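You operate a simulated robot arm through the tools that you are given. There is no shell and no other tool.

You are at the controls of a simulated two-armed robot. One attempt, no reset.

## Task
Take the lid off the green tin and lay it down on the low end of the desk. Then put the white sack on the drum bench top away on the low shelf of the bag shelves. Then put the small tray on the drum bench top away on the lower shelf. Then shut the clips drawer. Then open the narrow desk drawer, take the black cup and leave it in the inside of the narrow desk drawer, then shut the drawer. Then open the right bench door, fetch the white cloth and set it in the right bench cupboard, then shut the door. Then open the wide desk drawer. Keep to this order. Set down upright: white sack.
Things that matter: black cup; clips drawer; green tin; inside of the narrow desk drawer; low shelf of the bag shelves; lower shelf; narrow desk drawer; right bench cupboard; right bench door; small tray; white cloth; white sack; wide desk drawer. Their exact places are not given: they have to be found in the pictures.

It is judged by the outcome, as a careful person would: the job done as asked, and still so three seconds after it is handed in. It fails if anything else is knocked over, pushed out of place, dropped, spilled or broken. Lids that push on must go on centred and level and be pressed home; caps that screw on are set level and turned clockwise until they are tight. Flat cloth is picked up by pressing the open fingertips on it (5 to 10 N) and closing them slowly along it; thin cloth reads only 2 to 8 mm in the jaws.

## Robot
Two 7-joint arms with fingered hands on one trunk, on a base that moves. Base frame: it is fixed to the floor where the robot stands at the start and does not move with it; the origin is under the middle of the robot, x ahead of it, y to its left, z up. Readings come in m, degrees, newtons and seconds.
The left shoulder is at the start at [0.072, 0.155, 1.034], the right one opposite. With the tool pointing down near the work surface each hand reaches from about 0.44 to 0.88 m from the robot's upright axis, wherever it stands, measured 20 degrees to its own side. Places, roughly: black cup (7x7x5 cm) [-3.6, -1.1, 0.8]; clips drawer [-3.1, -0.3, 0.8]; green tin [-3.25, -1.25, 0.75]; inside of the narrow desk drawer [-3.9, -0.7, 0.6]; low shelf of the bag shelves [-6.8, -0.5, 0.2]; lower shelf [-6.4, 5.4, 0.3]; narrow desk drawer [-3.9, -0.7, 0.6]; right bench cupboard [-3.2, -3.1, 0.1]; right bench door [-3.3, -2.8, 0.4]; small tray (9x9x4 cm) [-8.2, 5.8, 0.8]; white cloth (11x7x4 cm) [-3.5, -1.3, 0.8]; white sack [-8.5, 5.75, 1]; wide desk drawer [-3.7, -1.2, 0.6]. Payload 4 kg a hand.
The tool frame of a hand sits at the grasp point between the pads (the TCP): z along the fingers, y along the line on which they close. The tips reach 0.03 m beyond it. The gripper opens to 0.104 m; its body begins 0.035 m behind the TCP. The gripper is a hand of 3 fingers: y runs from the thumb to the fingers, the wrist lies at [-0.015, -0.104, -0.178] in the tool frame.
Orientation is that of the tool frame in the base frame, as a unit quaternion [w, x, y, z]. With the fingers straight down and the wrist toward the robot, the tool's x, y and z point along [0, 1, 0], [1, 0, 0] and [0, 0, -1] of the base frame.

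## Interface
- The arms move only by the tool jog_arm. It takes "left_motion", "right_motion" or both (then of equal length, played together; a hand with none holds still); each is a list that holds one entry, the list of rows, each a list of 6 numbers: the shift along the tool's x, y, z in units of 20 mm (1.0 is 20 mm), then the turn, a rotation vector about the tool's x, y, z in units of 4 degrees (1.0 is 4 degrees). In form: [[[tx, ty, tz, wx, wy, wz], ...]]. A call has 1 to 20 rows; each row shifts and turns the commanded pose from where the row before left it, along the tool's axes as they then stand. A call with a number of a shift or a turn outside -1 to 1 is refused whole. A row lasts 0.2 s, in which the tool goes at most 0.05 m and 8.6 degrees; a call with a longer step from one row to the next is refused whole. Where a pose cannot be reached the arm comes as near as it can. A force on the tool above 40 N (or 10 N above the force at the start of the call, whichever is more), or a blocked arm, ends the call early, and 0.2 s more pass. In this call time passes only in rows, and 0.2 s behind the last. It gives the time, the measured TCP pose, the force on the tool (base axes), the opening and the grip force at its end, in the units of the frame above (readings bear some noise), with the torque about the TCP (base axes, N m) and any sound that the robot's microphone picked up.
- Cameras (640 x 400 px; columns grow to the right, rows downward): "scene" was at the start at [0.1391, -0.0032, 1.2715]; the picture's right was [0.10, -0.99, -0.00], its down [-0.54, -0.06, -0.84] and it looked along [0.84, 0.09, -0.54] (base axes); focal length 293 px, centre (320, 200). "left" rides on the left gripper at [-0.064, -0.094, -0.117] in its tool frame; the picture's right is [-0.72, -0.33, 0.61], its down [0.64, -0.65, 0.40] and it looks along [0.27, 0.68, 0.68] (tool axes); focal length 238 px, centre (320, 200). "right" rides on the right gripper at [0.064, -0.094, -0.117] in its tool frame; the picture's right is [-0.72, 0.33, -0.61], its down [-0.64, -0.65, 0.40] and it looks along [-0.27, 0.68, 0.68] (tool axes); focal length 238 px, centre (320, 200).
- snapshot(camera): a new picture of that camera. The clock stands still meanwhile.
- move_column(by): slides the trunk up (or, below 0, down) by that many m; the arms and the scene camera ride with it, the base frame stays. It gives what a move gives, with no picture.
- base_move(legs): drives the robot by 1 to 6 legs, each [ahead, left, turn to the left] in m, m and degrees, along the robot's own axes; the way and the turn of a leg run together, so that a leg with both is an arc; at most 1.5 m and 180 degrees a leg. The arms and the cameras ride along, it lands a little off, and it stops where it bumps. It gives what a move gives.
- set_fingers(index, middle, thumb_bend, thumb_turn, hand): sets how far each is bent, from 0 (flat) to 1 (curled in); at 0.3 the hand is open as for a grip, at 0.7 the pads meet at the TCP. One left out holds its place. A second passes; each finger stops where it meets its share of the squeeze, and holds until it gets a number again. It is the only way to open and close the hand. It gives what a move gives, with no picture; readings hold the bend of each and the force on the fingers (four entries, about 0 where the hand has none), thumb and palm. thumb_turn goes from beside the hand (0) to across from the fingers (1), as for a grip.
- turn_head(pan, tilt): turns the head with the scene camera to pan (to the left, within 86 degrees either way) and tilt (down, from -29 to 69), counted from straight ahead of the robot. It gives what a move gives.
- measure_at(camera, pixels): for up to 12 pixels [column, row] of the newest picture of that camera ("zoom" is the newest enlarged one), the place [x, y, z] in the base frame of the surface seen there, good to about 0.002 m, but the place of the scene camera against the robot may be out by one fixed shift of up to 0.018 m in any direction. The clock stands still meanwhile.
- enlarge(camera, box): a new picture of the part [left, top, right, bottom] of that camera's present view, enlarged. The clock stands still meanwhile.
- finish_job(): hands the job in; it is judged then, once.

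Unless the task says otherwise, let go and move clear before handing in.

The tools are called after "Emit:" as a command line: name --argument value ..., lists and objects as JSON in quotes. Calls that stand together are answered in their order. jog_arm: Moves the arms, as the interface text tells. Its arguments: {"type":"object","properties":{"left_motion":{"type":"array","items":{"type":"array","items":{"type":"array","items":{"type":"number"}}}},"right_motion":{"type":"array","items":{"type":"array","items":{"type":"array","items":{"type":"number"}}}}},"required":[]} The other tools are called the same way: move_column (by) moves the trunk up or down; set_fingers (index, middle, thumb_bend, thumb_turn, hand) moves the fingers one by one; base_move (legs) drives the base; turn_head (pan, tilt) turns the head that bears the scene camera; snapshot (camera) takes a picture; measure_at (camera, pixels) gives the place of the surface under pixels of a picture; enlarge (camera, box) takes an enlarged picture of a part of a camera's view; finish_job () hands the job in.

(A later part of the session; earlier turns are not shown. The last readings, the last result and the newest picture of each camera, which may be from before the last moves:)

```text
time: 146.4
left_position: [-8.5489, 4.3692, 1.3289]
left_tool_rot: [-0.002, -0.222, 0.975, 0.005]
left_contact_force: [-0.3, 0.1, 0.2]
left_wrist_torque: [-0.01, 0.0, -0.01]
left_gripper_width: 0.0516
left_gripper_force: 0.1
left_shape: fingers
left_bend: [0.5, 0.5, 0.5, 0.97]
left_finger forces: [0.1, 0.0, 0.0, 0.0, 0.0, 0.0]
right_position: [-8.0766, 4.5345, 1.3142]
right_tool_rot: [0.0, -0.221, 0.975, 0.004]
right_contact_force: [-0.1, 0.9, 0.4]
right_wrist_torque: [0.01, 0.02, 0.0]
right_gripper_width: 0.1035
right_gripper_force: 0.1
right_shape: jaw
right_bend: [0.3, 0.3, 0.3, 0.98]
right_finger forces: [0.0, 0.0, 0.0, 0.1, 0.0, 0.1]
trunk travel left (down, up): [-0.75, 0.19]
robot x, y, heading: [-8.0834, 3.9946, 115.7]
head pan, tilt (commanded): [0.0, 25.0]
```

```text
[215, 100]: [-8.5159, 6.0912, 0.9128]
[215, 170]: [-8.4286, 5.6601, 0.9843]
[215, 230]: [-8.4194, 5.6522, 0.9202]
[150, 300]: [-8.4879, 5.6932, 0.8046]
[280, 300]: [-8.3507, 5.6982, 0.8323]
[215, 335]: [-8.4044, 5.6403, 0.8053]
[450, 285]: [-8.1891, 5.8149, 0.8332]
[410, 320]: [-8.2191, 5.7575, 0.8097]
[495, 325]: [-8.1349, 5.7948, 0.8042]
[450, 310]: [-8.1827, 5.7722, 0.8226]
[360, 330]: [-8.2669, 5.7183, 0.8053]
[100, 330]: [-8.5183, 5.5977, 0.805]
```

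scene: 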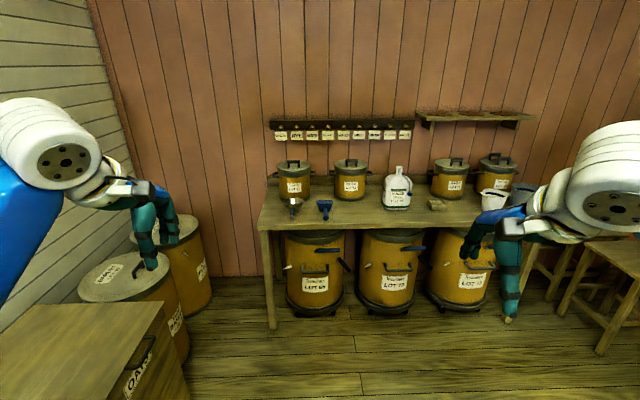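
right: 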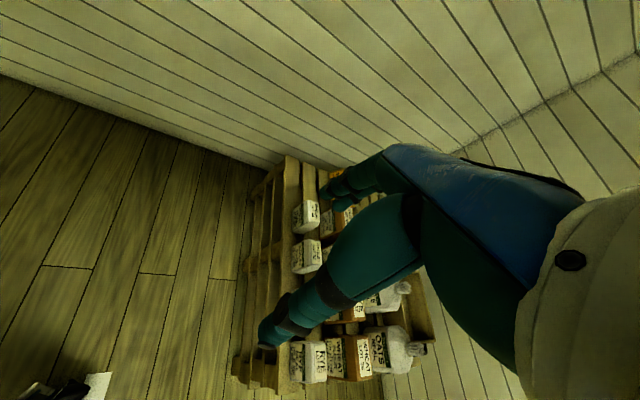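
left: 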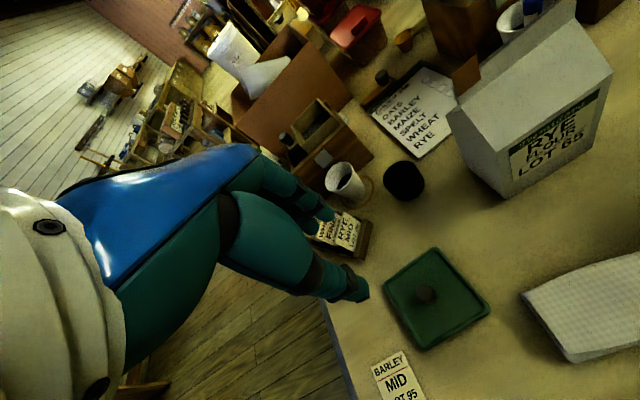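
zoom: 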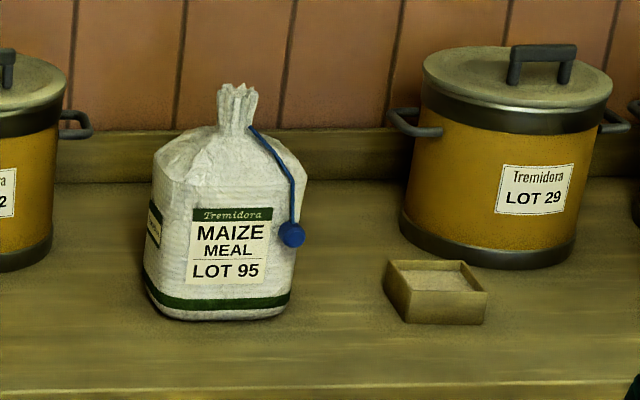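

The white sack (MAIZE MEAL LOT 95) has a tied neck; the tray is the small wooden box right of it. I'll approach to ~0.9 m and get hand- and head-camera measurements.

Emit:
base_move --legs '[[0.7, -0.2, 0]]'

Emit:
turn_head --pan -15 --tilt 35

Emit:
snapshot --camera "scene"

Emit:
snapshot --camera "right"

```text
time: 150.3
left_position: [-8.6763, 5.0722, 1.3275]
left_tool_rot: [-0.002, -0.226, 0.974, 0.005]
left_contact_force: [0.6, 0.3, 0.1]
left_wrist_torque: [0.02, 0.01, -0.01]
left_gripper_width: 0.0517
left_gripper_force: 0.2
left_shape: fingers
left_bend: [0.5, 0.5, 0.5, 0.97]
left_finger forces: [0.0, 0.0, 0.0, 0.1, 0.0, 0.0]
right_position: [-8.2036, 5.2422, 1.3143]
right_tool_rot: [0.0, -0.225, 0.974, 0.005]
right_contact_force: [-0.3, 0.6, 0.4]
right_wrist_torque: [0.0, -0.02, -0.03]
right_gripper_width: 0.1035
right_gripper_force: 0.1
right_shape: jaw
right_bend: [0.3, 0.3, 0.3, 0.98]
right_finger forces: [0.0, 0.1, 0.1, 0.0, 0.1, 0.1]
trunk travel left (down, up): [-0.75, 0.19]
robot x, y, heading: [-8.2095, 4.703, 116.0]
head pan, tilt (commanded): [0.0, 25.0]
```

```text
time: 151.1
left_position: [-8.6749, 5.0723, 1.3279]
left_tool_rot: [-0.002, -0.227, 0.974, 0.006]
left_contact_force: [-0.1, 0.2, -0.3]
left_wrist_torque: [0.01, -0.02, 0.0]
left_gripper_width: 0.0518
left_gripper_force: 0.0
left_shape: fingers
left_bend: [0.5, 0.5, 0.5, 0.97]
left_finger forces: [0.0, 0.1, 0.0, 0.0, 0.0, 0.0]
right_position: [-8.2035, 5.2432, 1.3147]
right_tool_rot: [-0.002, -0.224, 0.974, 0.005]
right_contact_force: [-1.0, 0.0, 0.4]
right_wrist_torque: [0.0, 0.0, 0.0]
right_gripper_width: 0.1037
right_gripper_force: 0.0
right_shape: jaw
right_bend: [0.3, 0.3, 0.3, 0.98]
right_finger forces: [0.0, 0.1, 0.1, 0.1, 0.0, 0.1]
trunk travel left (down, up): [-0.75, 0.19]
robot x, y, heading: [-8.2091, 4.7005, 116.2]
head pan, tilt (commanded): [-15.0, 35.0]
```

```text
taken
```

scene: 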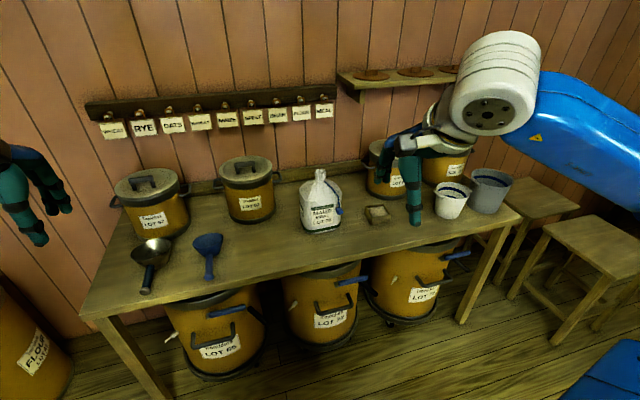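

```text
taken
```

right: 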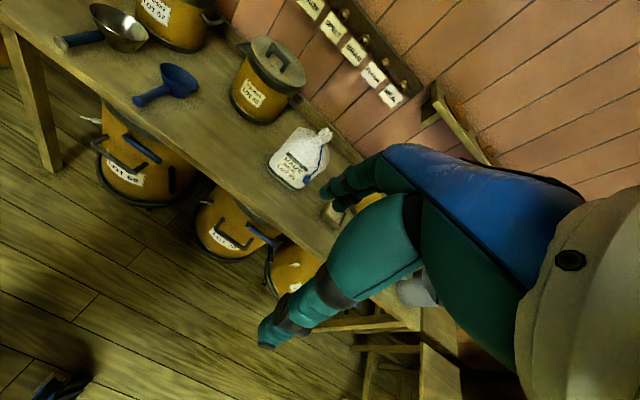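

The sack is at scene (320,205) and right-camera (300,158). I'll measure its neck, body and the bench edge from both cameras.

Emit:
enlarge --camera "right" --box '[250, 110, 350, 210]'

Emit:
measure_at --camera "right" --pixels '[[322, 142], [326, 135], [300, 165], [285, 175], [310, 185], [250, 190], [200, 150]]'

Emit:
enlarge --camera "scene" --box '[280, 150, 400, 250]'

Emit:
measure_at --camera "zoom" --pixels '[[210, 80], [215, 110], [210, 140], [150, 200], [270, 200], [210, 220], [210, 290], [150, 270], [275, 285], [480, 225], [460, 260], [520, 260]]'

```text
4.00 times, centred on (300, 160) of right
```

zoom: 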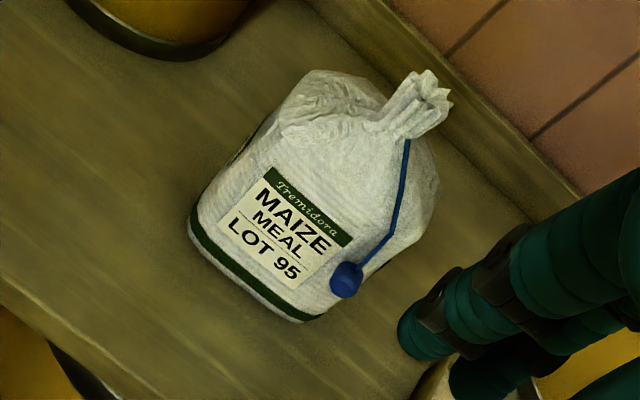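

```text
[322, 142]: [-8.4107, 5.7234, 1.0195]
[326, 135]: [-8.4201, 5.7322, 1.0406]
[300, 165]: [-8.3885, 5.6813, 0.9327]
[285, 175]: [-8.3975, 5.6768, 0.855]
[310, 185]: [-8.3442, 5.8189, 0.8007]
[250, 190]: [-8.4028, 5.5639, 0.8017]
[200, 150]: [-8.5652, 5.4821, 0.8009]
```

```text
4.00 times, centred on (340, 200) of scene
```

zoom: 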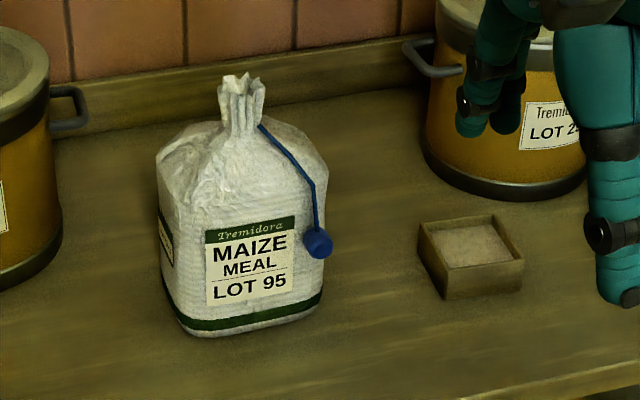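

```text
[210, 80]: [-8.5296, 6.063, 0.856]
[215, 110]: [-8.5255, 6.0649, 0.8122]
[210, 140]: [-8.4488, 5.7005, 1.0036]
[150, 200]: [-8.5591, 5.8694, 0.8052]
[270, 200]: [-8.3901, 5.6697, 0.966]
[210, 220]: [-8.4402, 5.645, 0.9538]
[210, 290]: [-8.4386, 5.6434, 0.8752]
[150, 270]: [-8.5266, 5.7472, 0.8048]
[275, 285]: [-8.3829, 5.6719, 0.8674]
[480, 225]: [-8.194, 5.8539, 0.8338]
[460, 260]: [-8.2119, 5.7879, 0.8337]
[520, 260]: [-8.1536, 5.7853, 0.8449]
```

Neck of the sack is at about (-8.41,5.73,1.02) by the right camera; scene z reads ~4 mm high. I'll measure the bench's front edge to decide where to stand.

Emit:
measure_at --camera "scene" --pixels '[[340, 253], [340, 258], [340, 262], [440, 238], [230, 280], [330, 275], [320, 345], [420, 315], [470, 322], [383, 270], [342, 282]]'

Emit:
measure_at --camera "right" --pixels '[[230, 193], [225, 200], [235, 208], [150, 150], [335, 210], [327, 205]]'

```text
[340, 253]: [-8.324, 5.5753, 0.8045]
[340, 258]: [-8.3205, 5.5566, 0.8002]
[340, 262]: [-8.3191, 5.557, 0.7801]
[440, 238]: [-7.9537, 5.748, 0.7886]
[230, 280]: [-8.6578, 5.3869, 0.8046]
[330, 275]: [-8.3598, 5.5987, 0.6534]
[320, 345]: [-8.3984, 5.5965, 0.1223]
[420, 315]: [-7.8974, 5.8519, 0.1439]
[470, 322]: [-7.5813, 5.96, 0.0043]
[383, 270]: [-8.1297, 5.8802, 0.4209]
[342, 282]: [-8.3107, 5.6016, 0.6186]
```

```text
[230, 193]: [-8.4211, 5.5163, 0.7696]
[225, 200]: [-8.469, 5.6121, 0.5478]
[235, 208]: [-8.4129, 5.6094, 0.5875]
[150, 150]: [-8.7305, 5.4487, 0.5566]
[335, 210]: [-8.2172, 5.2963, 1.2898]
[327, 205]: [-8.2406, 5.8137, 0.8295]
```

The neck is 0.20 m behind the bench edge. I'll rotate the right hand to point forward (25° below horizontal) with fingers closing sideways, while still clear of the bench.

Emit:
jog_arm --right_motion '[[[0, 0, 0, -0.631, -0.631, -0.992], [0, 0, 0, -0.631, -0.631, -0.992], [0, 0, 0, -0.631, -0.631, -0.992], [0, 0, 0, -0.631, -0.631, -0.992], [0, 0, 0, -0.631, -0.631, -0.992], [0, 0, 0, -0.631, -0.631, -0.992], [0, 0, 0, -0.631, -0.631, -0.992], [0, 0, 0, -0.631, -0.631, -0.992], [0, 0, 0, -0.631, -0.631, -0.992], [0, 0, 0, -0.631, -0.631, -0.992], [0, 0, 0, -0.631, -0.631, -0.992], [0, 0, 0, -0.631, -0.631, -0.992], [0, 0, 0, -0.631, -0.631, -0.992], [0, 0, 0, -0.631, -0.631, -0.992], [0, 0, 0, -0.631, -0.631, -0.992], [0, 0, 0, -0.631, -0.631, -0.992], [0, 0, 0, -0.631, -0.631, -0.992], [0, 0, 0, -0.631, -0.631, -0.992], [0, 0, 0, -0.631, -0.631, -0.992], [0, 0, 0, -0.631, -0.631, -0.992]]]'

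Emit:
snapshot --camera "scene"

Emit:
snapshot --camera "right"

```text
time: 155.3
left_position: [-8.6755, 5.0745, 1.3288]
left_tool_rot: [-0.001, -0.225, 0.974, 0.005]
left_contact_force: [-0.2, 0.1, 0.2]
left_wrist_torque: [-0.01, 0.0, 0.01]
left_gripper_width: 0.0518
left_gripper_force: 0.1
left_shape: fingers
left_bend: [0.5, 0.5, 0.5, 0.97]
left_finger forces: [0.0, 0.0, 0.0, 0.0, 0.1, 0.1]
right_position: [-8.2034, 5.242, 1.3154]
right_tool_rot: [-0.286, 0.714, -0.445, -0.459]
right_contact_force: [0.1, -0.1, -0.1]
right_wrist_torque: [0.01, -0.05, 0.0]
right_gripper_width: 0.1036
right_gripper_force: 0.1
right_shape: jaw
right_bend: [0.3, 0.3, 0.3, 0.98]
right_finger forces: [0.0, 0.0, 0.1, 0.0, 0.1, 0.1]
trunk travel left (down, up): [-0.75, 0.19]
robot x, y, heading: [-8.2073, 4.7055, 116.1]
head pan, tilt (commanded): [-15.0, 35.0]
```

```text
taken
```

scene: 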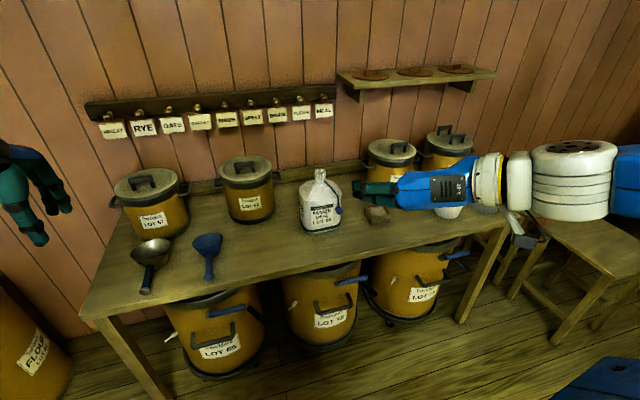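

```text
taken
```

right: 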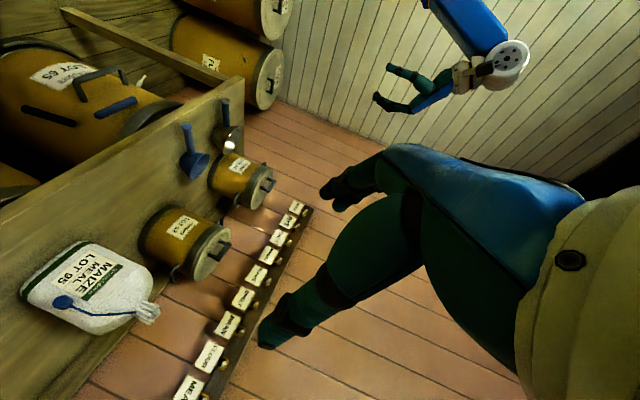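

The right hand now points forward with fingers closing sideways (measured z axis ≈ heading 116°, 25° down). I'll lift the left hand out of the way, lower the trunk so the right TCP is at ~1.02, and drive forward 0.36 m.

Emit:
jog_arm --left_motion '[[[0, -0.5, -1, 0, 0, 0], [0, -0.5, -1, 0, 0, 0], [0, -0.5, -1, 0, 0, 0], [0, -0.5, -1, 0, 0, 0], [0, -0.5, -1, 0, 0, 0], [0, -0.5, -1, 0, 0, 0], [0, -0.5, -1, 0, 0, 0], [0, -0.5, -1, 0, 0, 0], [0, -0.5, -1, 0, 0, 0], [0, -0.5, -1, 0, 0, 0]]]'

Emit:
move_column --by -0.29

Emit:
base_move --legs '[[0.33, -0.03, 0]]'

Emit:
snapshot --camera "right"

Emit:
snapshot --camera "scene"

```text
time: 157.5
left_position: [-8.6292, 4.981, 1.5291]
left_tool_rot: [-0.003, -0.226, 0.974, 0.005]
left_contact_force: [-0.2, -0.1, -0.6]
left_wrist_torque: [-0.01, -0.02, 0.0]
left_gripper_width: 0.0519
left_gripper_force: 0.1
left_shape: fingers
left_bend: [0.5, 0.5, 0.5, 0.97]
left_finger forces: [0.0, 0.0, 0.0, 0.0, 0.1, 0.0]
right_position: [-8.2026, 5.2421, 1.3151]
right_tool_rot: [-0.287, 0.713, -0.447, -0.458]
right_contact_force: [0.2, 0.6, 0.2]
right_wrist_torque: [0.02, -0.03, 0.02]
right_gripper_width: 0.1037
right_gripper_force: 0.0
right_shape: jaw
right_bend: [0.3, 0.3, 0.3, 0.98]
right_finger forces: [0.1, 0.0, 0.0, 0.0, 0.0, 0.1]
trunk travel left (down, up): [-0.75, 0.19]
robot x, y, heading: [-8.2072, 4.6996, 116.0]
head pan, tilt (commanded): [-15.0, 35.0]
```

```text
time: 160.4
left_position: [-8.6298, 4.9809, 1.2367]
left_tool_rot: [-0.002, -0.225, 0.974, 0.005]
left_contact_force: [-0.5, -0.4, 0.7]
left_wrist_torque: [0.01, -0.02, 0.03]
left_gripper_width: 0.0518
left_gripper_force: 0.0
left_shape: fingers
left_bend: [0.5, 0.5, 0.5, 0.97]
left_finger forces: [0.0, 0.1, 0.0, 0.0, 0.1, 0.1]
right_position: [-8.2019, 5.242, 1.024]
right_tool_rot: [-0.287, 0.713, -0.446, -0.458]
right_contact_force: [-0.5, 0.0, -1.0]
right_wrist_torque: [0.01, 0.01, 0.02]
right_gripper_width: 0.1037
right_gripper_force: 0.0
right_shape: jaw
right_bend: [0.3, 0.3, 0.3, 0.98]
right_finger forces: [0.0, 0.0, 0.0, 0.1, 0.1, 0.0]
trunk travel left (down, up): [-0.46, 0.48]
robot x, y, heading: [-8.2061, 4.7035, 115.8]
head pan, tilt (commanded): [-15.0, 35.0]
```

```text
time: 162.6
left_position: [-8.7474, 5.2879, 1.2388]
left_tool_rot: [-0.001, -0.226, 0.974, 0.005]
left_contact_force: [-0.1, 0.7, -0.4]
left_wrist_torque: [0.0, 0.02, 0.0]
left_gripper_width: 0.0516
left_gripper_force: 0.1
left_shape: fingers
left_bend: [0.5, 0.5, 0.5, 0.97]
left_finger forces: [0.0, 0.0, 0.0, 0.0, 0.1, 0.1]
right_position: [-8.3194, 5.5483, 1.024]
right_tool_rot: [-0.287, 0.714, -0.446, -0.457]
right_contact_force: [-0.2, -0.4, 0.2]
right_wrist_torque: [0.05, -0.03, 0.0]
right_gripper_width: 0.1036
right_gripper_force: 0.1
right_shape: jaw
right_bend: [0.3, 0.3, 0.3, 0.98]
right_finger forces: [0.0, 0.0, 0.1, 0.0, 0.1, 0.0]
trunk travel left (down, up): [-0.46, 0.48]
robot x, y, heading: [-8.3244, 5.0075, 116.0]
head pan, tilt (commanded): [-15.0, 35.0]
```

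```text
taken
```

right: 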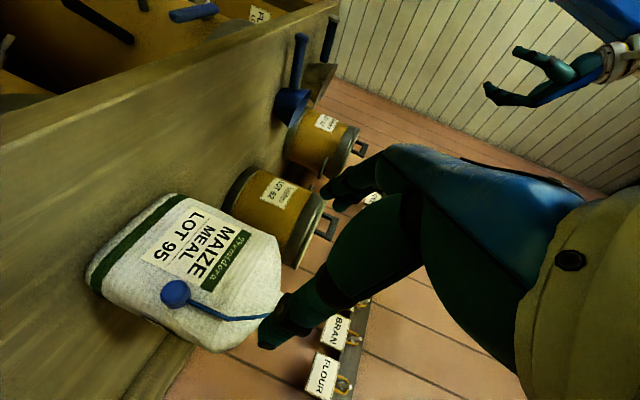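

```text
taken
```

scene: 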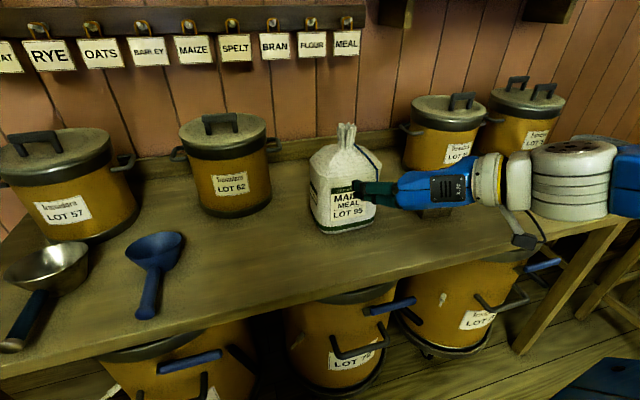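

The TCP is laterally aligned with the neck (4 mm) and 0.21 m short. I'll advance 0.15 m horizontally and check.

Emit:
jog_arm --right_motion '[[[-0.4, 0, 0.856, 0, 0, 0], [-0.4, 0, 0.856, 0, 0, 0], [-0.4, 0, 0.856, 0, 0, 0], [-0.4, 0, 0.856, 0, 0, 0], [-0.4, 0, 0.856, 0, 0, 0], [-0.4, 0, 0.856, 0, 0, 0], [-0.4, 0, 0.856, 0, 0, 0], [-0.4, 0, 0.856, 0, 0, 0]]]'

Emit:
enlarge --camera "scene" --box '[280, 90, 440, 250]'

Emit:
snapshot --camera "right"

```text
time: 164.4
left_position: [-8.7472, 5.2887, 1.2379]
left_tool_rot: [-0.001, -0.226, 0.974, 0.005]
left_contact_force: [-0.2, 0.4, 0.1]
left_wrist_torque: [-0.01, 0.0, 0.0]
left_gripper_width: 0.0516
left_gripper_force: 0.0
left_shape: fingers
left_bend: [0.5, 0.5, 0.5, 0.97]
left_finger forces: [0.0, 0.1, 0.1, 0.0, 0.0, 0.0]
right_position: [-8.3871, 5.6855, 1.0255]
right_tool_rot: [-0.287, 0.714, -0.445, -0.458]
right_contact_force: [0.0, -0.6, 0.1]
right_wrist_torque: [0.0, 0.01, 0.01]
right_gripper_width: 0.1037
right_gripper_force: 0.0
right_shape: jaw
right_bend: [0.3, 0.3, 0.3, 0.98]
right_finger forces: [0.0, 0.1, 0.0, 0.1, 0.0, 0.1]
trunk travel left (down, up): [-0.46, 0.48]
robot x, y, heading: [-8.327, 5.0075, 116.1]
head pan, tilt (commanded): [-15.0, 35.0]
```

```text
2.50 times, centred on (360, 170) of scene
```

zoom: 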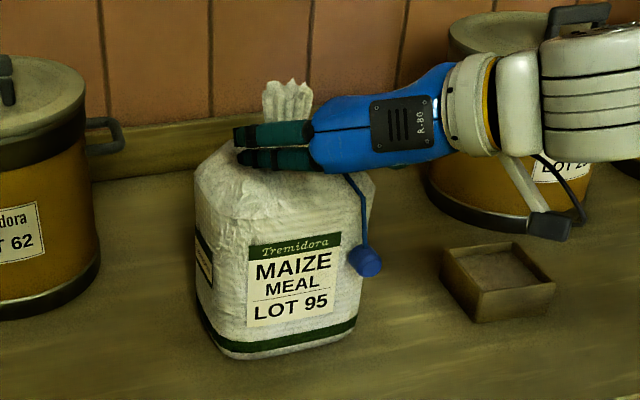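

```text
taken
```

right: 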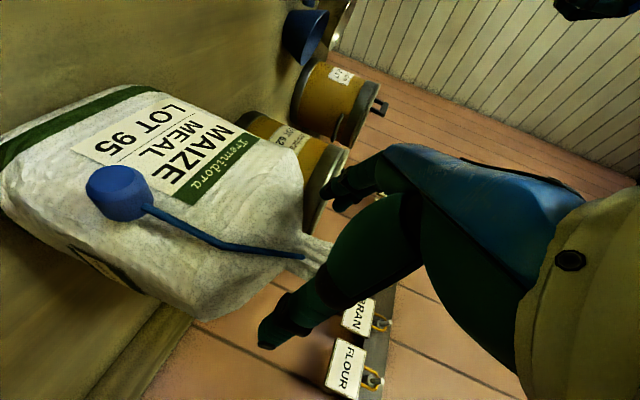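

In the right camera the neck (320,245) lies between thumb and fingers. I'll advance the last 5.5 cm.

Emit:
jog_arm --right_motion '[[[-0.29, 0.05, 0.623, 0, 0, 0], [-0.29, 0.05, 0.623, 0, 0, 0], [-0.29, 0.05, 0.623, 0, 0, 0], [-0.29, 0, 0.623, 0, 0, 0]]]'

Emit:
enlarge --camera "scene" --box '[280, 90, 440, 250]'

Emit:
snapshot --camera "right"

```text
time: 165.4
left_position: [-8.7468, 5.2889, 1.238]
left_tool_rot: [-0.001, -0.226, 0.974, 0.005]
left_contact_force: [0.1, -0.5, -0.3]
left_wrist_torque: [0.0, 0.01, -0.01]
left_gripper_width: 0.0517
left_gripper_force: 0.1
left_shape: fingers
left_bend: [0.5, 0.5, 0.5, 0.97]
left_finger forces: [0.0, 0.0, 0.0, 0.1, 0.0, 0.1]
right_position: [-8.4128, 5.7336, 1.0262]
right_tool_rot: [-0.287, 0.714, -0.446, -0.457]
right_contact_force: [1.0, 0.3, -0.5]
right_wrist_torque: [0.02, 0.04, -0.03]
right_gripper_width: 0.1038
right_gripper_force: 0.1
right_shape: jaw
right_bend: [0.3, 0.3, 0.3, 0.98]
right_finger forces: [0.0, 0.0, 0.0, 0.1, 0.1, 0.0]
trunk travel left (down, up): [-0.46, 0.48]
robot x, y, heading: [-8.3287, 5.0136, 116.0]
head pan, tilt (commanded): [-15.0, 35.0]
```

```text
2.50 times, centred on (360, 170) of scene
```

zoom: 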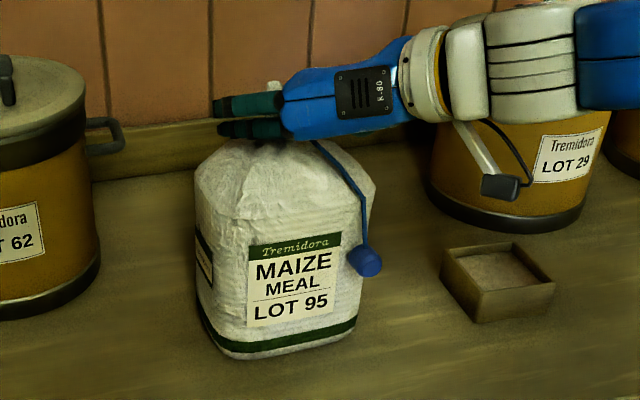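

```text
taken
```

right: 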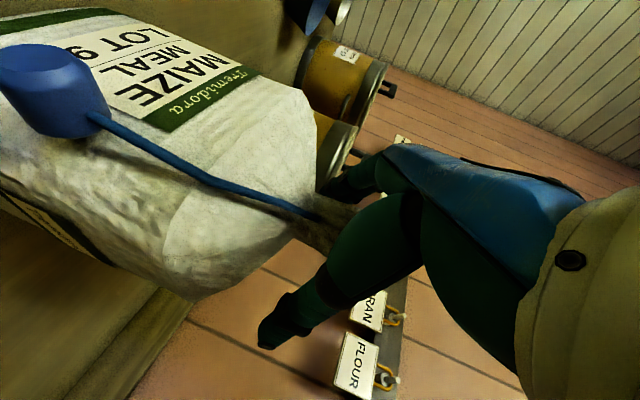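

The neck is at the TCP pixel (328,240) between thumb and fingers. I'll close the right hand on it.

Emit:
set_fingers --hand "right" --index 0.85 --middle 0.85 --thumb_bend 0.85

Emit:
snapshot --camera "right"

Emit:
enlarge --camera "scene" --box '[280, 90, 440, 250]'

```text
time: 166.4
left_position: [-8.7477, 5.2881, 1.2395]
left_tool_rot: [0.0, -0.226, 0.974, 0.005]
left_contact_force: [0.1, 0.4, -0.6]
left_wrist_torque: [-0.03, -0.02, -0.01]
left_gripper_width: 0.0518
left_gripper_force: 0.1
left_shape: fingers
left_bend: [0.5, 0.5, 0.5, 0.97]
left_finger forces: [0.0, 0.0, 0.1, 0.0, 0.1, 0.0]
right_position: [-8.4112, 5.7325, 1.0284]
right_tool_rot: [-0.287, 0.714, -0.445, -0.459]
right_contact_force: [-2.6, 2.1, 3.4]
right_wrist_torque: [0.03, -0.06, -0.03]
right_gripper_width: 0.0001
right_gripper_force: 4.3
right_shape: fingers
right_bend: [0.81, 0.84, 0.78, 0.97]
right_finger forces: [0.1, 5.7, 0.0, 0.1, 3.0, 0.0]
trunk travel left (down, up): [-0.46, 0.48]
robot x, y, heading: [-8.3257, 5.0124, 115.9]
head pan, tilt (commanded): [-15.0, 35.0]
```

```text
taken
```

right: 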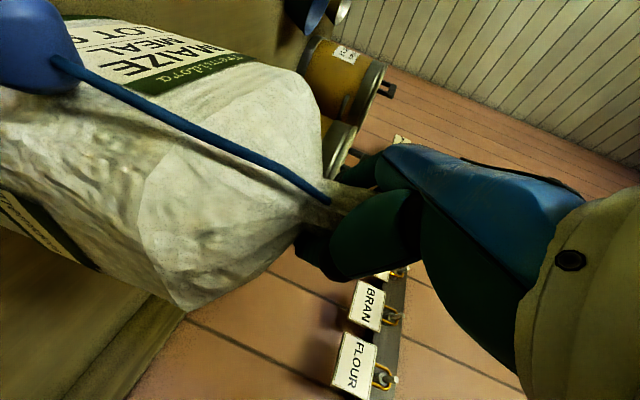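

```text
2.50 times, centred on (360, 170) of scene
```

zoom: 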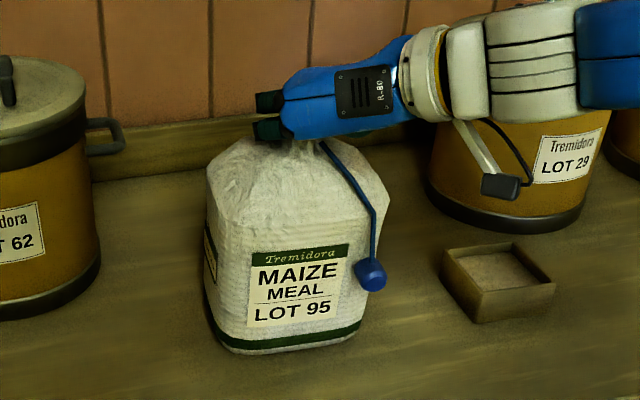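

The grip reads only 3–6 N with width ~0 and the sack shifted a little; I need a closer look at how the neck sits in the fingers.

Emit:
enlarge --camera "right" --box '[250, 120, 450, 300]'

Emit:
enlarge --camera "scene" --box '[330, 110, 400, 170]'

Emit:
measure_at --camera "right" --pixels '[[328, 200], [350, 195], [340, 215], [310, 210], [360, 200]]'

```text
2.22 times, centred on (350, 210) of right
```

zoom: 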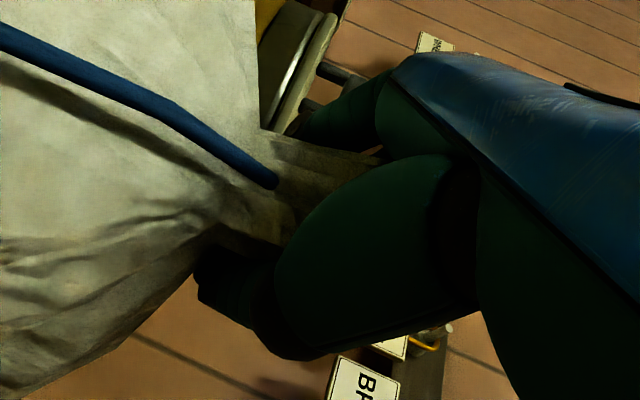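

```text
6.67 times, centred on (365, 140) of scene
```

zoom: 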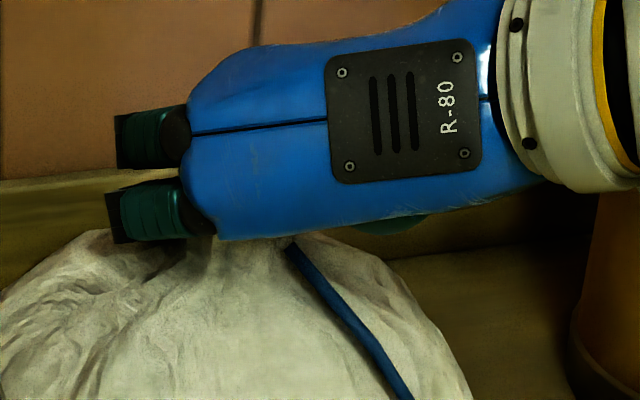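

```text
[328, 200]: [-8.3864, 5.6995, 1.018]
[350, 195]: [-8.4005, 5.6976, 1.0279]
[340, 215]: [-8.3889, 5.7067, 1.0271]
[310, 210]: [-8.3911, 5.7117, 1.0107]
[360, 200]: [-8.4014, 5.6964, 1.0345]
```

The neck now sits ~4 cm behind the TCP (toward the palm), so the fingers closed beyond it. I'll open and look before regripping further out.

Emit:
set_fingers --hand "right" --index 0.3 --middle 0.3 --thumb_bend 0.3

Emit:
snapshot --camera "right"

Emit:
enlarge --camera "scene" --box '[280, 90, 440, 250]'

Emit:
enlarge --camera "right" --box '[250, 120, 450, 300]'

```text
time: 167.4
left_position: [-8.7475, 5.2883, 1.2383]
left_tool_rot: [-0.001, -0.226, 0.974, 0.005]
left_contact_force: [0.2, 0.2, -0.4]
left_wrist_torque: [0.01, -0.01, 0.0]
left_gripper_width: 0.0515
left_gripper_force: 0.0
left_shape: fingers
left_bend: [0.5, 0.5, 0.5, 0.97]
left_finger forces: [0.1, 0.0, 0.0, 0.1, 0.1, 0.1]
right_position: [-8.4121, 5.7342, 1.0268]
right_tool_rot: [-0.287, 0.714, -0.446, -0.457]
right_contact_force: [0.0, -0.1, -0.4]
right_wrist_torque: [0.03, -0.02, 0.03]
right_gripper_width: 0.1024
right_gripper_force: 0.1
right_shape: fingers
right_bend: [0.3, 0.3, 0.3, 0.98]
right_finger forces: [0.1, 0.0, 0.1, 0.0, 0.0, 0.0]
trunk travel left (down, up): [-0.46, 0.48]
robot x, y, heading: [-8.3276, 5.0131, 116.0]
head pan, tilt (commanded): [-15.0, 35.0]
```

```text
taken
```

right: 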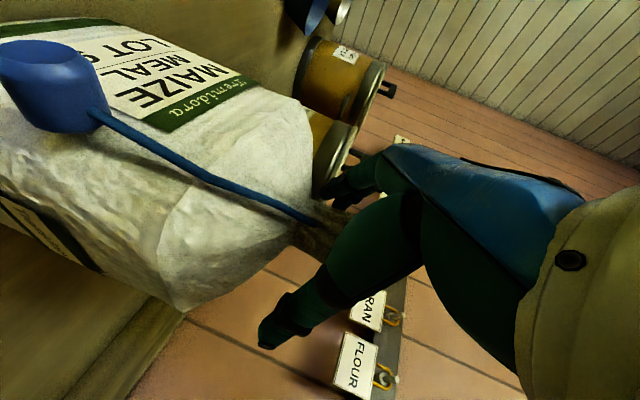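

```text
2.50 times, centred on (360, 170) of scene
```

zoom: 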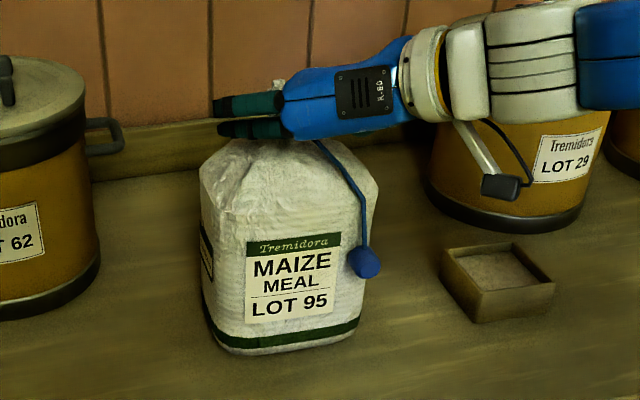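

```text
2.22 times, centred on (350, 210) of right
```

zoom: 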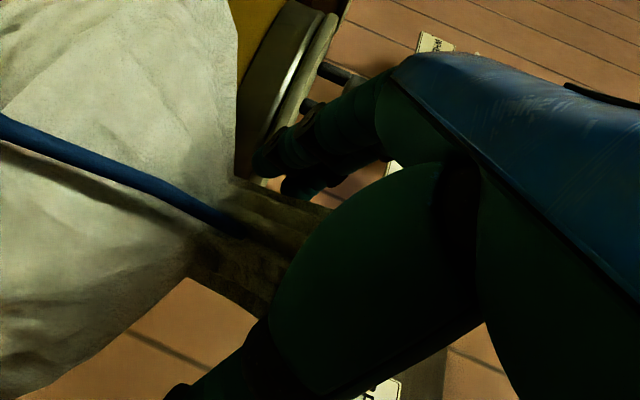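

Opening let the sack settle back upright. I'll measure the neck's front surface now.

Emit:
measure_at --camera "right" --pixels '[[316, 226], [310, 222], [322, 232], [330, 212], [325, 240], [320, 210], [335, 205], [300, 232]]'

Emit:
measure_at --camera "scene" --pixels '[[345, 150], [360, 150], [350, 180], [350, 215], [335, 200], [370, 200], [351, 111]]'

```text
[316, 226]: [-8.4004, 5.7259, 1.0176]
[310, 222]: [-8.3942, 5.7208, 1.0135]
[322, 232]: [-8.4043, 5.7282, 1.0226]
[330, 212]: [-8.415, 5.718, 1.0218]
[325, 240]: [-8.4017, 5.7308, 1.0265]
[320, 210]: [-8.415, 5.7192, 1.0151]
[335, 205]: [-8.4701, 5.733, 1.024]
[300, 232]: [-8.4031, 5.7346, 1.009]
```

```text
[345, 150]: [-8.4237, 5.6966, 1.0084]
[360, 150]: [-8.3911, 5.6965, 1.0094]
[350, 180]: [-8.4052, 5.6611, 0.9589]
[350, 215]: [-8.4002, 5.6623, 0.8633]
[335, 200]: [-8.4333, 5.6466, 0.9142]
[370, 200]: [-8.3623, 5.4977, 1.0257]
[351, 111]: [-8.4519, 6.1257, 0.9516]
```

The neck is at the TCP but gets drawn toward the palm on closing; a caged grip near the palm under the ruffle is sturdier. I'll advance 2.5 cm more and close again.

Emit:
jog_arm --right_motion '[[[-0.265, 0, 0.566, 0, 0, 0], [-0.265, 0, 0.566, 0, 0, 0]]]'

Emit:
set_fingers --hand "right" --index 0.9 --middle 0.9 --thumb_bend 0.9

Emit:
enlarge --camera "right" --box '[250, 120, 450, 300]'

Emit:
enlarge --camera "scene" --box '[280, 90, 440, 250]'

```text
time: 168.0
left_position: [-8.7479, 5.2877, 1.2379]
left_tool_rot: [-0.001, -0.224, 0.975, 0.005]
left_contact_force: [0.1, -0.1, 0.2]
left_wrist_torque: [-0.03, -0.02, 0.01]
left_gripper_width: 0.0517
left_gripper_force: 0.1
left_shape: fingers
left_bend: [0.5, 0.5, 0.5, 0.97]
left_finger forces: [0.0, 0.0, 0.0, 0.0, 0.0, 0.0]
right_position: [-8.424, 5.7568, 1.0252]
right_tool_rot: [-0.287, 0.714, -0.446, -0.458]
right_contact_force: [-0.2, -0.2, 0.1]
right_wrist_torque: [0.03, 0.03, 0.0]
right_gripper_width: 0.103
right_gripper_force: 0.1
right_shape: fingers
right_bend: [0.3, 0.3, 0.3, 0.98]
right_finger forces: [0.1, 0.0, 0.0, 0.0, 0.1, 0.0]
trunk travel left (down, up): [-0.46, 0.48]
robot x, y, heading: [-8.3229, 5.0074, 116.1]
head pan, tilt (commanded): [-15.0, 35.0]
```

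```text
time: 169.0
left_position: [-8.7468, 5.2876, 1.238]
left_tool_rot: [-0.001, -0.226, 0.974, 0.004]
left_contact_force: [0.4, -0.3, -0.3]
left_wrist_torque: [-0.01, -0.01, -0.01]
left_gripper_width: 0.0516
left_gripper_force: 0.1
left_shape: fingers
left_bend: [0.5, 0.5, 0.5, 0.97]
left_finger forces: [0.1, 0.0, 0.0, 0.0, 0.0, 0.0]
right_position: [-8.4227, 5.7579, 1.0259]
right_tool_rot: [-0.286, 0.714, -0.445, -0.458]
right_contact_force: [-0.9, 2.0, -0.4]
right_wrist_torque: [0.02, -0.05, 0.01]
right_gripper_width: 0.0002
right_gripper_force: 5.7
right_shape: fingers
right_bend: [0.77, 0.89, 0.79, 0.96]
right_finger forces: [1.0, 6.6, 0.1, 0.0, 2.6, 0.4]
trunk travel left (down, up): [-0.46, 0.48]
robot x, y, heading: [-8.323, 5.0166, 116.1]
head pan, tilt (commanded): [-15.0, 35.0]
```

```text
2.22 times, centred on (350, 210) of right
```

zoom: 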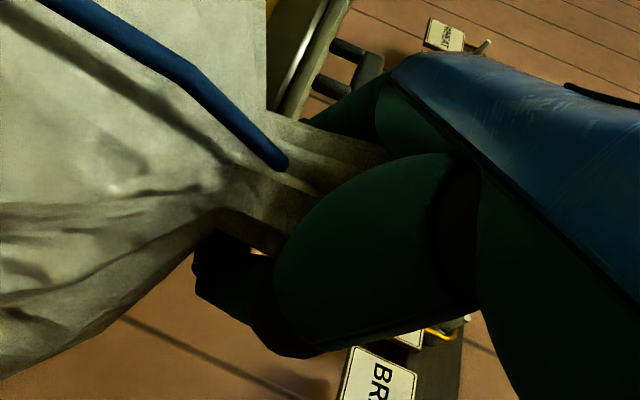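

```text
2.50 times, centred on (360, 170) of scene
```

zoom: 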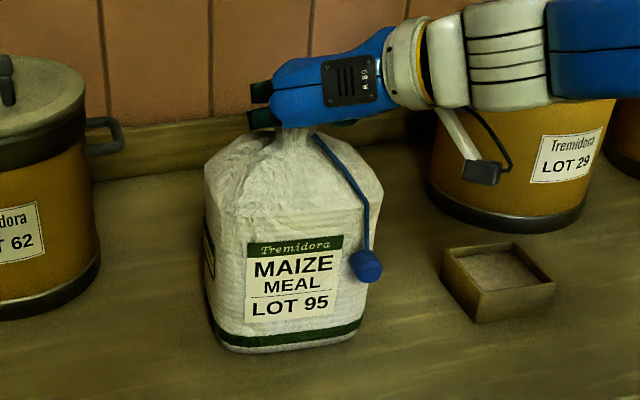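

The neck is caged near the palm (index 1, middle 6.6, thumb 2.6 N) with the sack upright. I'll lift 2 cm slowly to test the hold.

Emit:
jog_arm --right_motion '[[[-0.3, 0, -0.14, 0, 0, 0], [-0.3, 0, -0.14, 0, 0, 0], [-0.3, 0, -0.14, 0, 0, 0], [-0.3, 0, -0.14, 0, 0, 0]]]'

Emit:
enlarge --camera "scene" --box '[280, 90, 440, 250]'

Emit:
enlarge --camera "right" --box '[250, 120, 450, 300]'

```text
time: 170.0
left_position: [-8.7471, 5.2887, 1.238]
left_tool_rot: [-0.002, -0.225, 0.974, 0.005]
left_contact_force: [0.2, 0.7, 0.4]
left_wrist_torque: [0.01, 0.0, -0.01]
left_gripper_width: 0.0517
left_gripper_force: 0.0
left_shape: fingers
left_bend: [0.5, 0.5, 0.5, 0.97]
left_finger forces: [0.0, 0.0, 0.0, 0.1, 0.1, 0.1]
right_position: [-8.4225, 5.7576, 1.0511]
right_tool_rot: [-0.286, 0.714, -0.446, -0.458]
right_contact_force: [-0.5, 2.6, -1.5]
right_wrist_torque: [0.0, 0.02, 0.04]
right_gripper_width: 0.0
right_gripper_force: 1.6
right_shape: fingers
right_bend: [0.77, 0.9, 0.79, 0.96]
right_finger forces: [0.3, 0.0, 0.0, 0.1, 2.2, 0.0]
trunk travel left (down, up): [-0.46, 0.48]
robot x, y, heading: [-8.3256, 5.0146, 116.1]
head pan, tilt (commanded): [-15.0, 35.0]
```

```text
2.50 times, centred on (360, 170) of scene
```

zoom: 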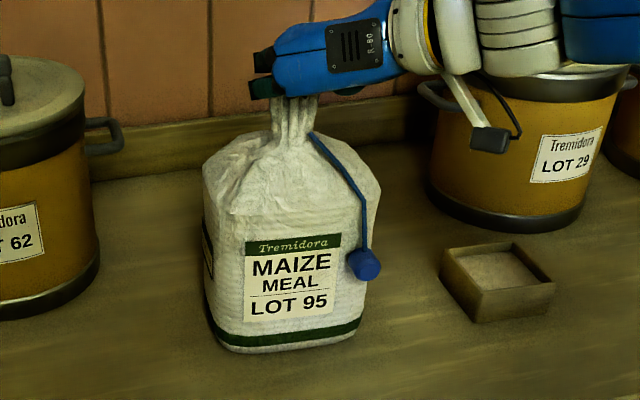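

```text
2.22 times, centred on (350, 210) of right
```

zoom: 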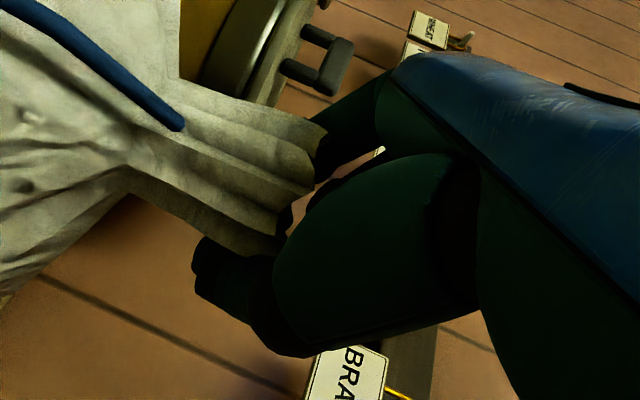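

The neck slipped through the loose cage (force fell to ~2 N), and the sack stayed standing. I'll open, lower, and back off so the neck sits on the finger pads for a true pinch.

Emit:
set_fingers --hand "right" --index 0.3 --middle 0.3 --thumb_bend 0.3

Emit:
jog_arm --right_motion '[[[0.64, 0, -0.308, 0, 0, 0], [0.64, 0, -0.308, 0, 0, 0], [0.64, 0, -0.308, 0, 0, 0]]]'

Emit:
snapshot --camera "right"

Emit:
enlarge --camera "right" --box '[230, 120, 430, 300]'

```text
time: 171.0
left_position: [-8.7464, 5.2876, 1.2377]
left_tool_rot: [-0.001, -0.226, 0.974, 0.005]
left_contact_force: [-0.5, -0.6, -0.4]
left_wrist_torque: [0.01, -0.02, 0.0]
left_gripper_width: 0.0517
left_gripper_force: 0.1
left_shape: fingers
left_bend: [0.5, 0.5, 0.5, 0.97]
left_finger forces: [0.0, 0.0, 0.1, 0.0, 0.1, 0.0]
right_position: [-8.423, 5.7561, 1.0526]
right_tool_rot: [-0.288, 0.714, -0.445, -0.458]
right_contact_force: [0.4, 0.2, 0.2]
right_wrist_torque: [0.01, -0.03, -0.02]
right_gripper_width: 0.1027
right_gripper_force: 0.0
right_shape: fingers
right_bend: [0.3, 0.3, 0.3, 0.97]
right_finger forces: [0.1, 0.1, 0.1, 0.0, 0.0, 0.0]
trunk travel left (down, up): [-0.46, 0.48]
robot x, y, heading: [-8.3243, 5.0076, 115.8]
head pan, tilt (commanded): [-15.0, 35.0]
```

```text
time: 171.8
left_position: [-8.7464, 5.2882, 1.2375]
left_tool_rot: [-0.001, -0.226, 0.974, 0.005]
left_contact_force: [-0.1, 0.4, 0.7]
left_wrist_torque: [0.0, -0.02, -0.03]
left_gripper_width: 0.0517
left_gripper_force: 0.1
left_shape: fingers
left_bend: [0.5, 0.5, 0.5, 0.97]
left_finger forces: [0.1, 0.0, 0.0, 0.1, 0.0, 0.1]
right_position: [-8.4071, 5.7263, 1.026]
right_tool_rot: [-0.287, 0.714, -0.446, -0.458]
right_contact_force: [0.2, 0.6, 0.4]
right_wrist_torque: [0.0, 0.0, 0.01]
right_gripper_width: 0.1026
right_gripper_force: 0.1
right_shape: fingers
right_bend: [0.3, 0.3, 0.3, 0.97]
right_finger forces: [0.0, 0.0, 0.1, 0.1, 0.1, 0.1]
trunk travel left (down, up): [-0.46, 0.48]
robot x, y, heading: [-8.3244, 5.0137, 115.6]
head pan, tilt (commanded): [-15.0, 35.0]
```

```text
taken
```

right: 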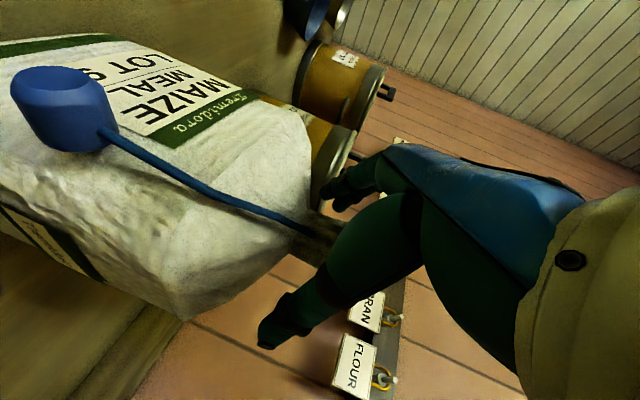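

```text
2.22 times, centred on (330, 210) of right
```

zoom: 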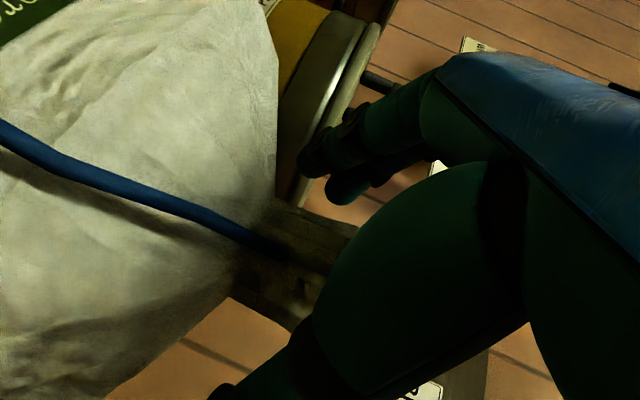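

I'll measure the neck again and close in small steps, watching the forces.

Emit:
measure_at --camera "right" --pixels '[[308, 232], [315, 238], [305, 225], [318, 228], [320, 240], [312, 245]]'

Emit:
set_fingers --hand "right" --index 0.62 --middle 0.62 --thumb_bend 0.62

Emit:
enlarge --camera "right" --box '[230, 120, 430, 300]'

```text
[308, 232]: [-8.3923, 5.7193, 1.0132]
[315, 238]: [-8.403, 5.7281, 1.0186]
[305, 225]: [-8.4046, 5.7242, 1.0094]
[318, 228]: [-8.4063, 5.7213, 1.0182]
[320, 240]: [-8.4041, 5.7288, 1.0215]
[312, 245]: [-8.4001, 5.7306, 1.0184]
```

```text
time: 172.8
left_position: [-8.7476, 5.2859, 1.2379]
left_tool_rot: [-0.001, -0.225, 0.974, 0.005]
left_contact_force: [0.1, -0.9, -0.6]
left_wrist_torque: [-0.02, -0.01, 0.02]
left_gripper_width: 0.0518
left_gripper_force: 0.1
left_shape: fingers
left_bend: [0.5, 0.5, 0.5, 0.97]
left_finger forces: [0.0, 0.0, 0.1, 0.0, 0.1, 0.1]
right_position: [-8.4087, 5.7245, 1.0254]
right_tool_rot: [-0.287, 0.714, -0.446, -0.458]
right_contact_force: [-4.8, -0.5, 2.2]
right_wrist_torque: [0.0, 0.13, 0.07]
right_gripper_width: 0.0283
right_gripper_force: 3.5
right_shape: fingers
right_bend: [0.58, 0.61, 0.61, 0.97]
right_finger forces: [4.6, 1.0, 0.0, 0.0, 1.3, 0.0]
trunk travel left (down, up): [-0.46, 0.48]
robot x, y, heading: [-8.327, 5.0118, 116.1]
head pan, tilt (commanded): [-15.0, 35.0]
```

```text
2.22 times, centred on (330, 210) of right
```

zoom: 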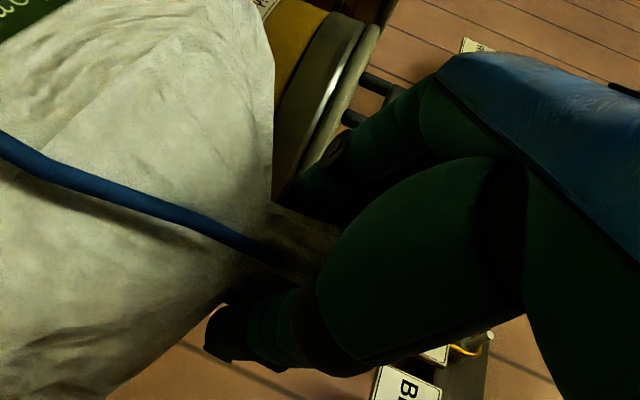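

The pads now hold the neck at 2.8 cm width with light force. I'll squeeze a bit further.

Emit:
set_fingers --hand "right" --index 0.68 --middle 0.68 --thumb_bend 0.7

Emit:
enlarge --camera "right" --box '[230, 120, 430, 300]'

```text
time: 173.8
left_position: [-8.7491, 5.2879, 1.2375]
left_tool_rot: [0.0, -0.226, 0.974, 0.005]
left_contact_force: [-0.2, 0.6, 0.0]
left_wrist_torque: [-0.02, -0.04, 0.0]
left_gripper_width: 0.052
left_gripper_force: 0.1
left_shape: fingers
left_bend: [0.5, 0.5, 0.5, 0.97]
left_finger forces: [0.0, 0.0, 0.0, 0.1, 0.0, 0.0]
right_position: [-8.4099, 5.7246, 1.0246]
right_tool_rot: [-0.287, 0.714, -0.446, -0.458]
right_contact_force: [-4.5, 1.6, 3.4]
right_wrist_torque: [0.15, 0.08, 0.01]
right_gripper_width: 0.0263
right_gripper_force: 11.0
right_shape: fingers
right_bend: [0.59, 0.64, 0.62, 0.97]
right_finger forces: [9.8, 4.3, 0.0, 0.0, 8.6, 0.0]
trunk travel left (down, up): [-0.46, 0.48]
robot x, y, heading: [-8.3246, 5.0116, 115.9]
head pan, tilt (commanded): [-15.0, 35.0]
```

```text
2.22 times, centred on (330, 210) of right
```

zoom: 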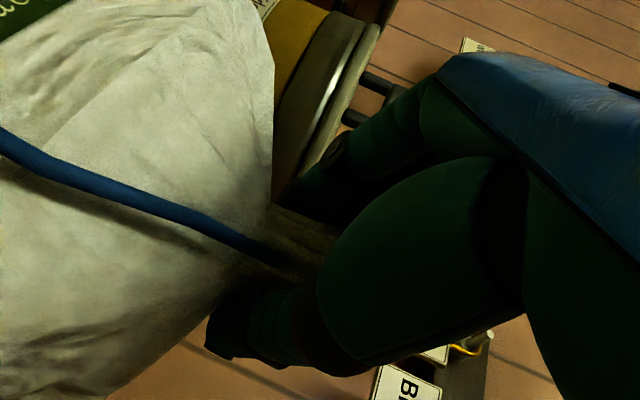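

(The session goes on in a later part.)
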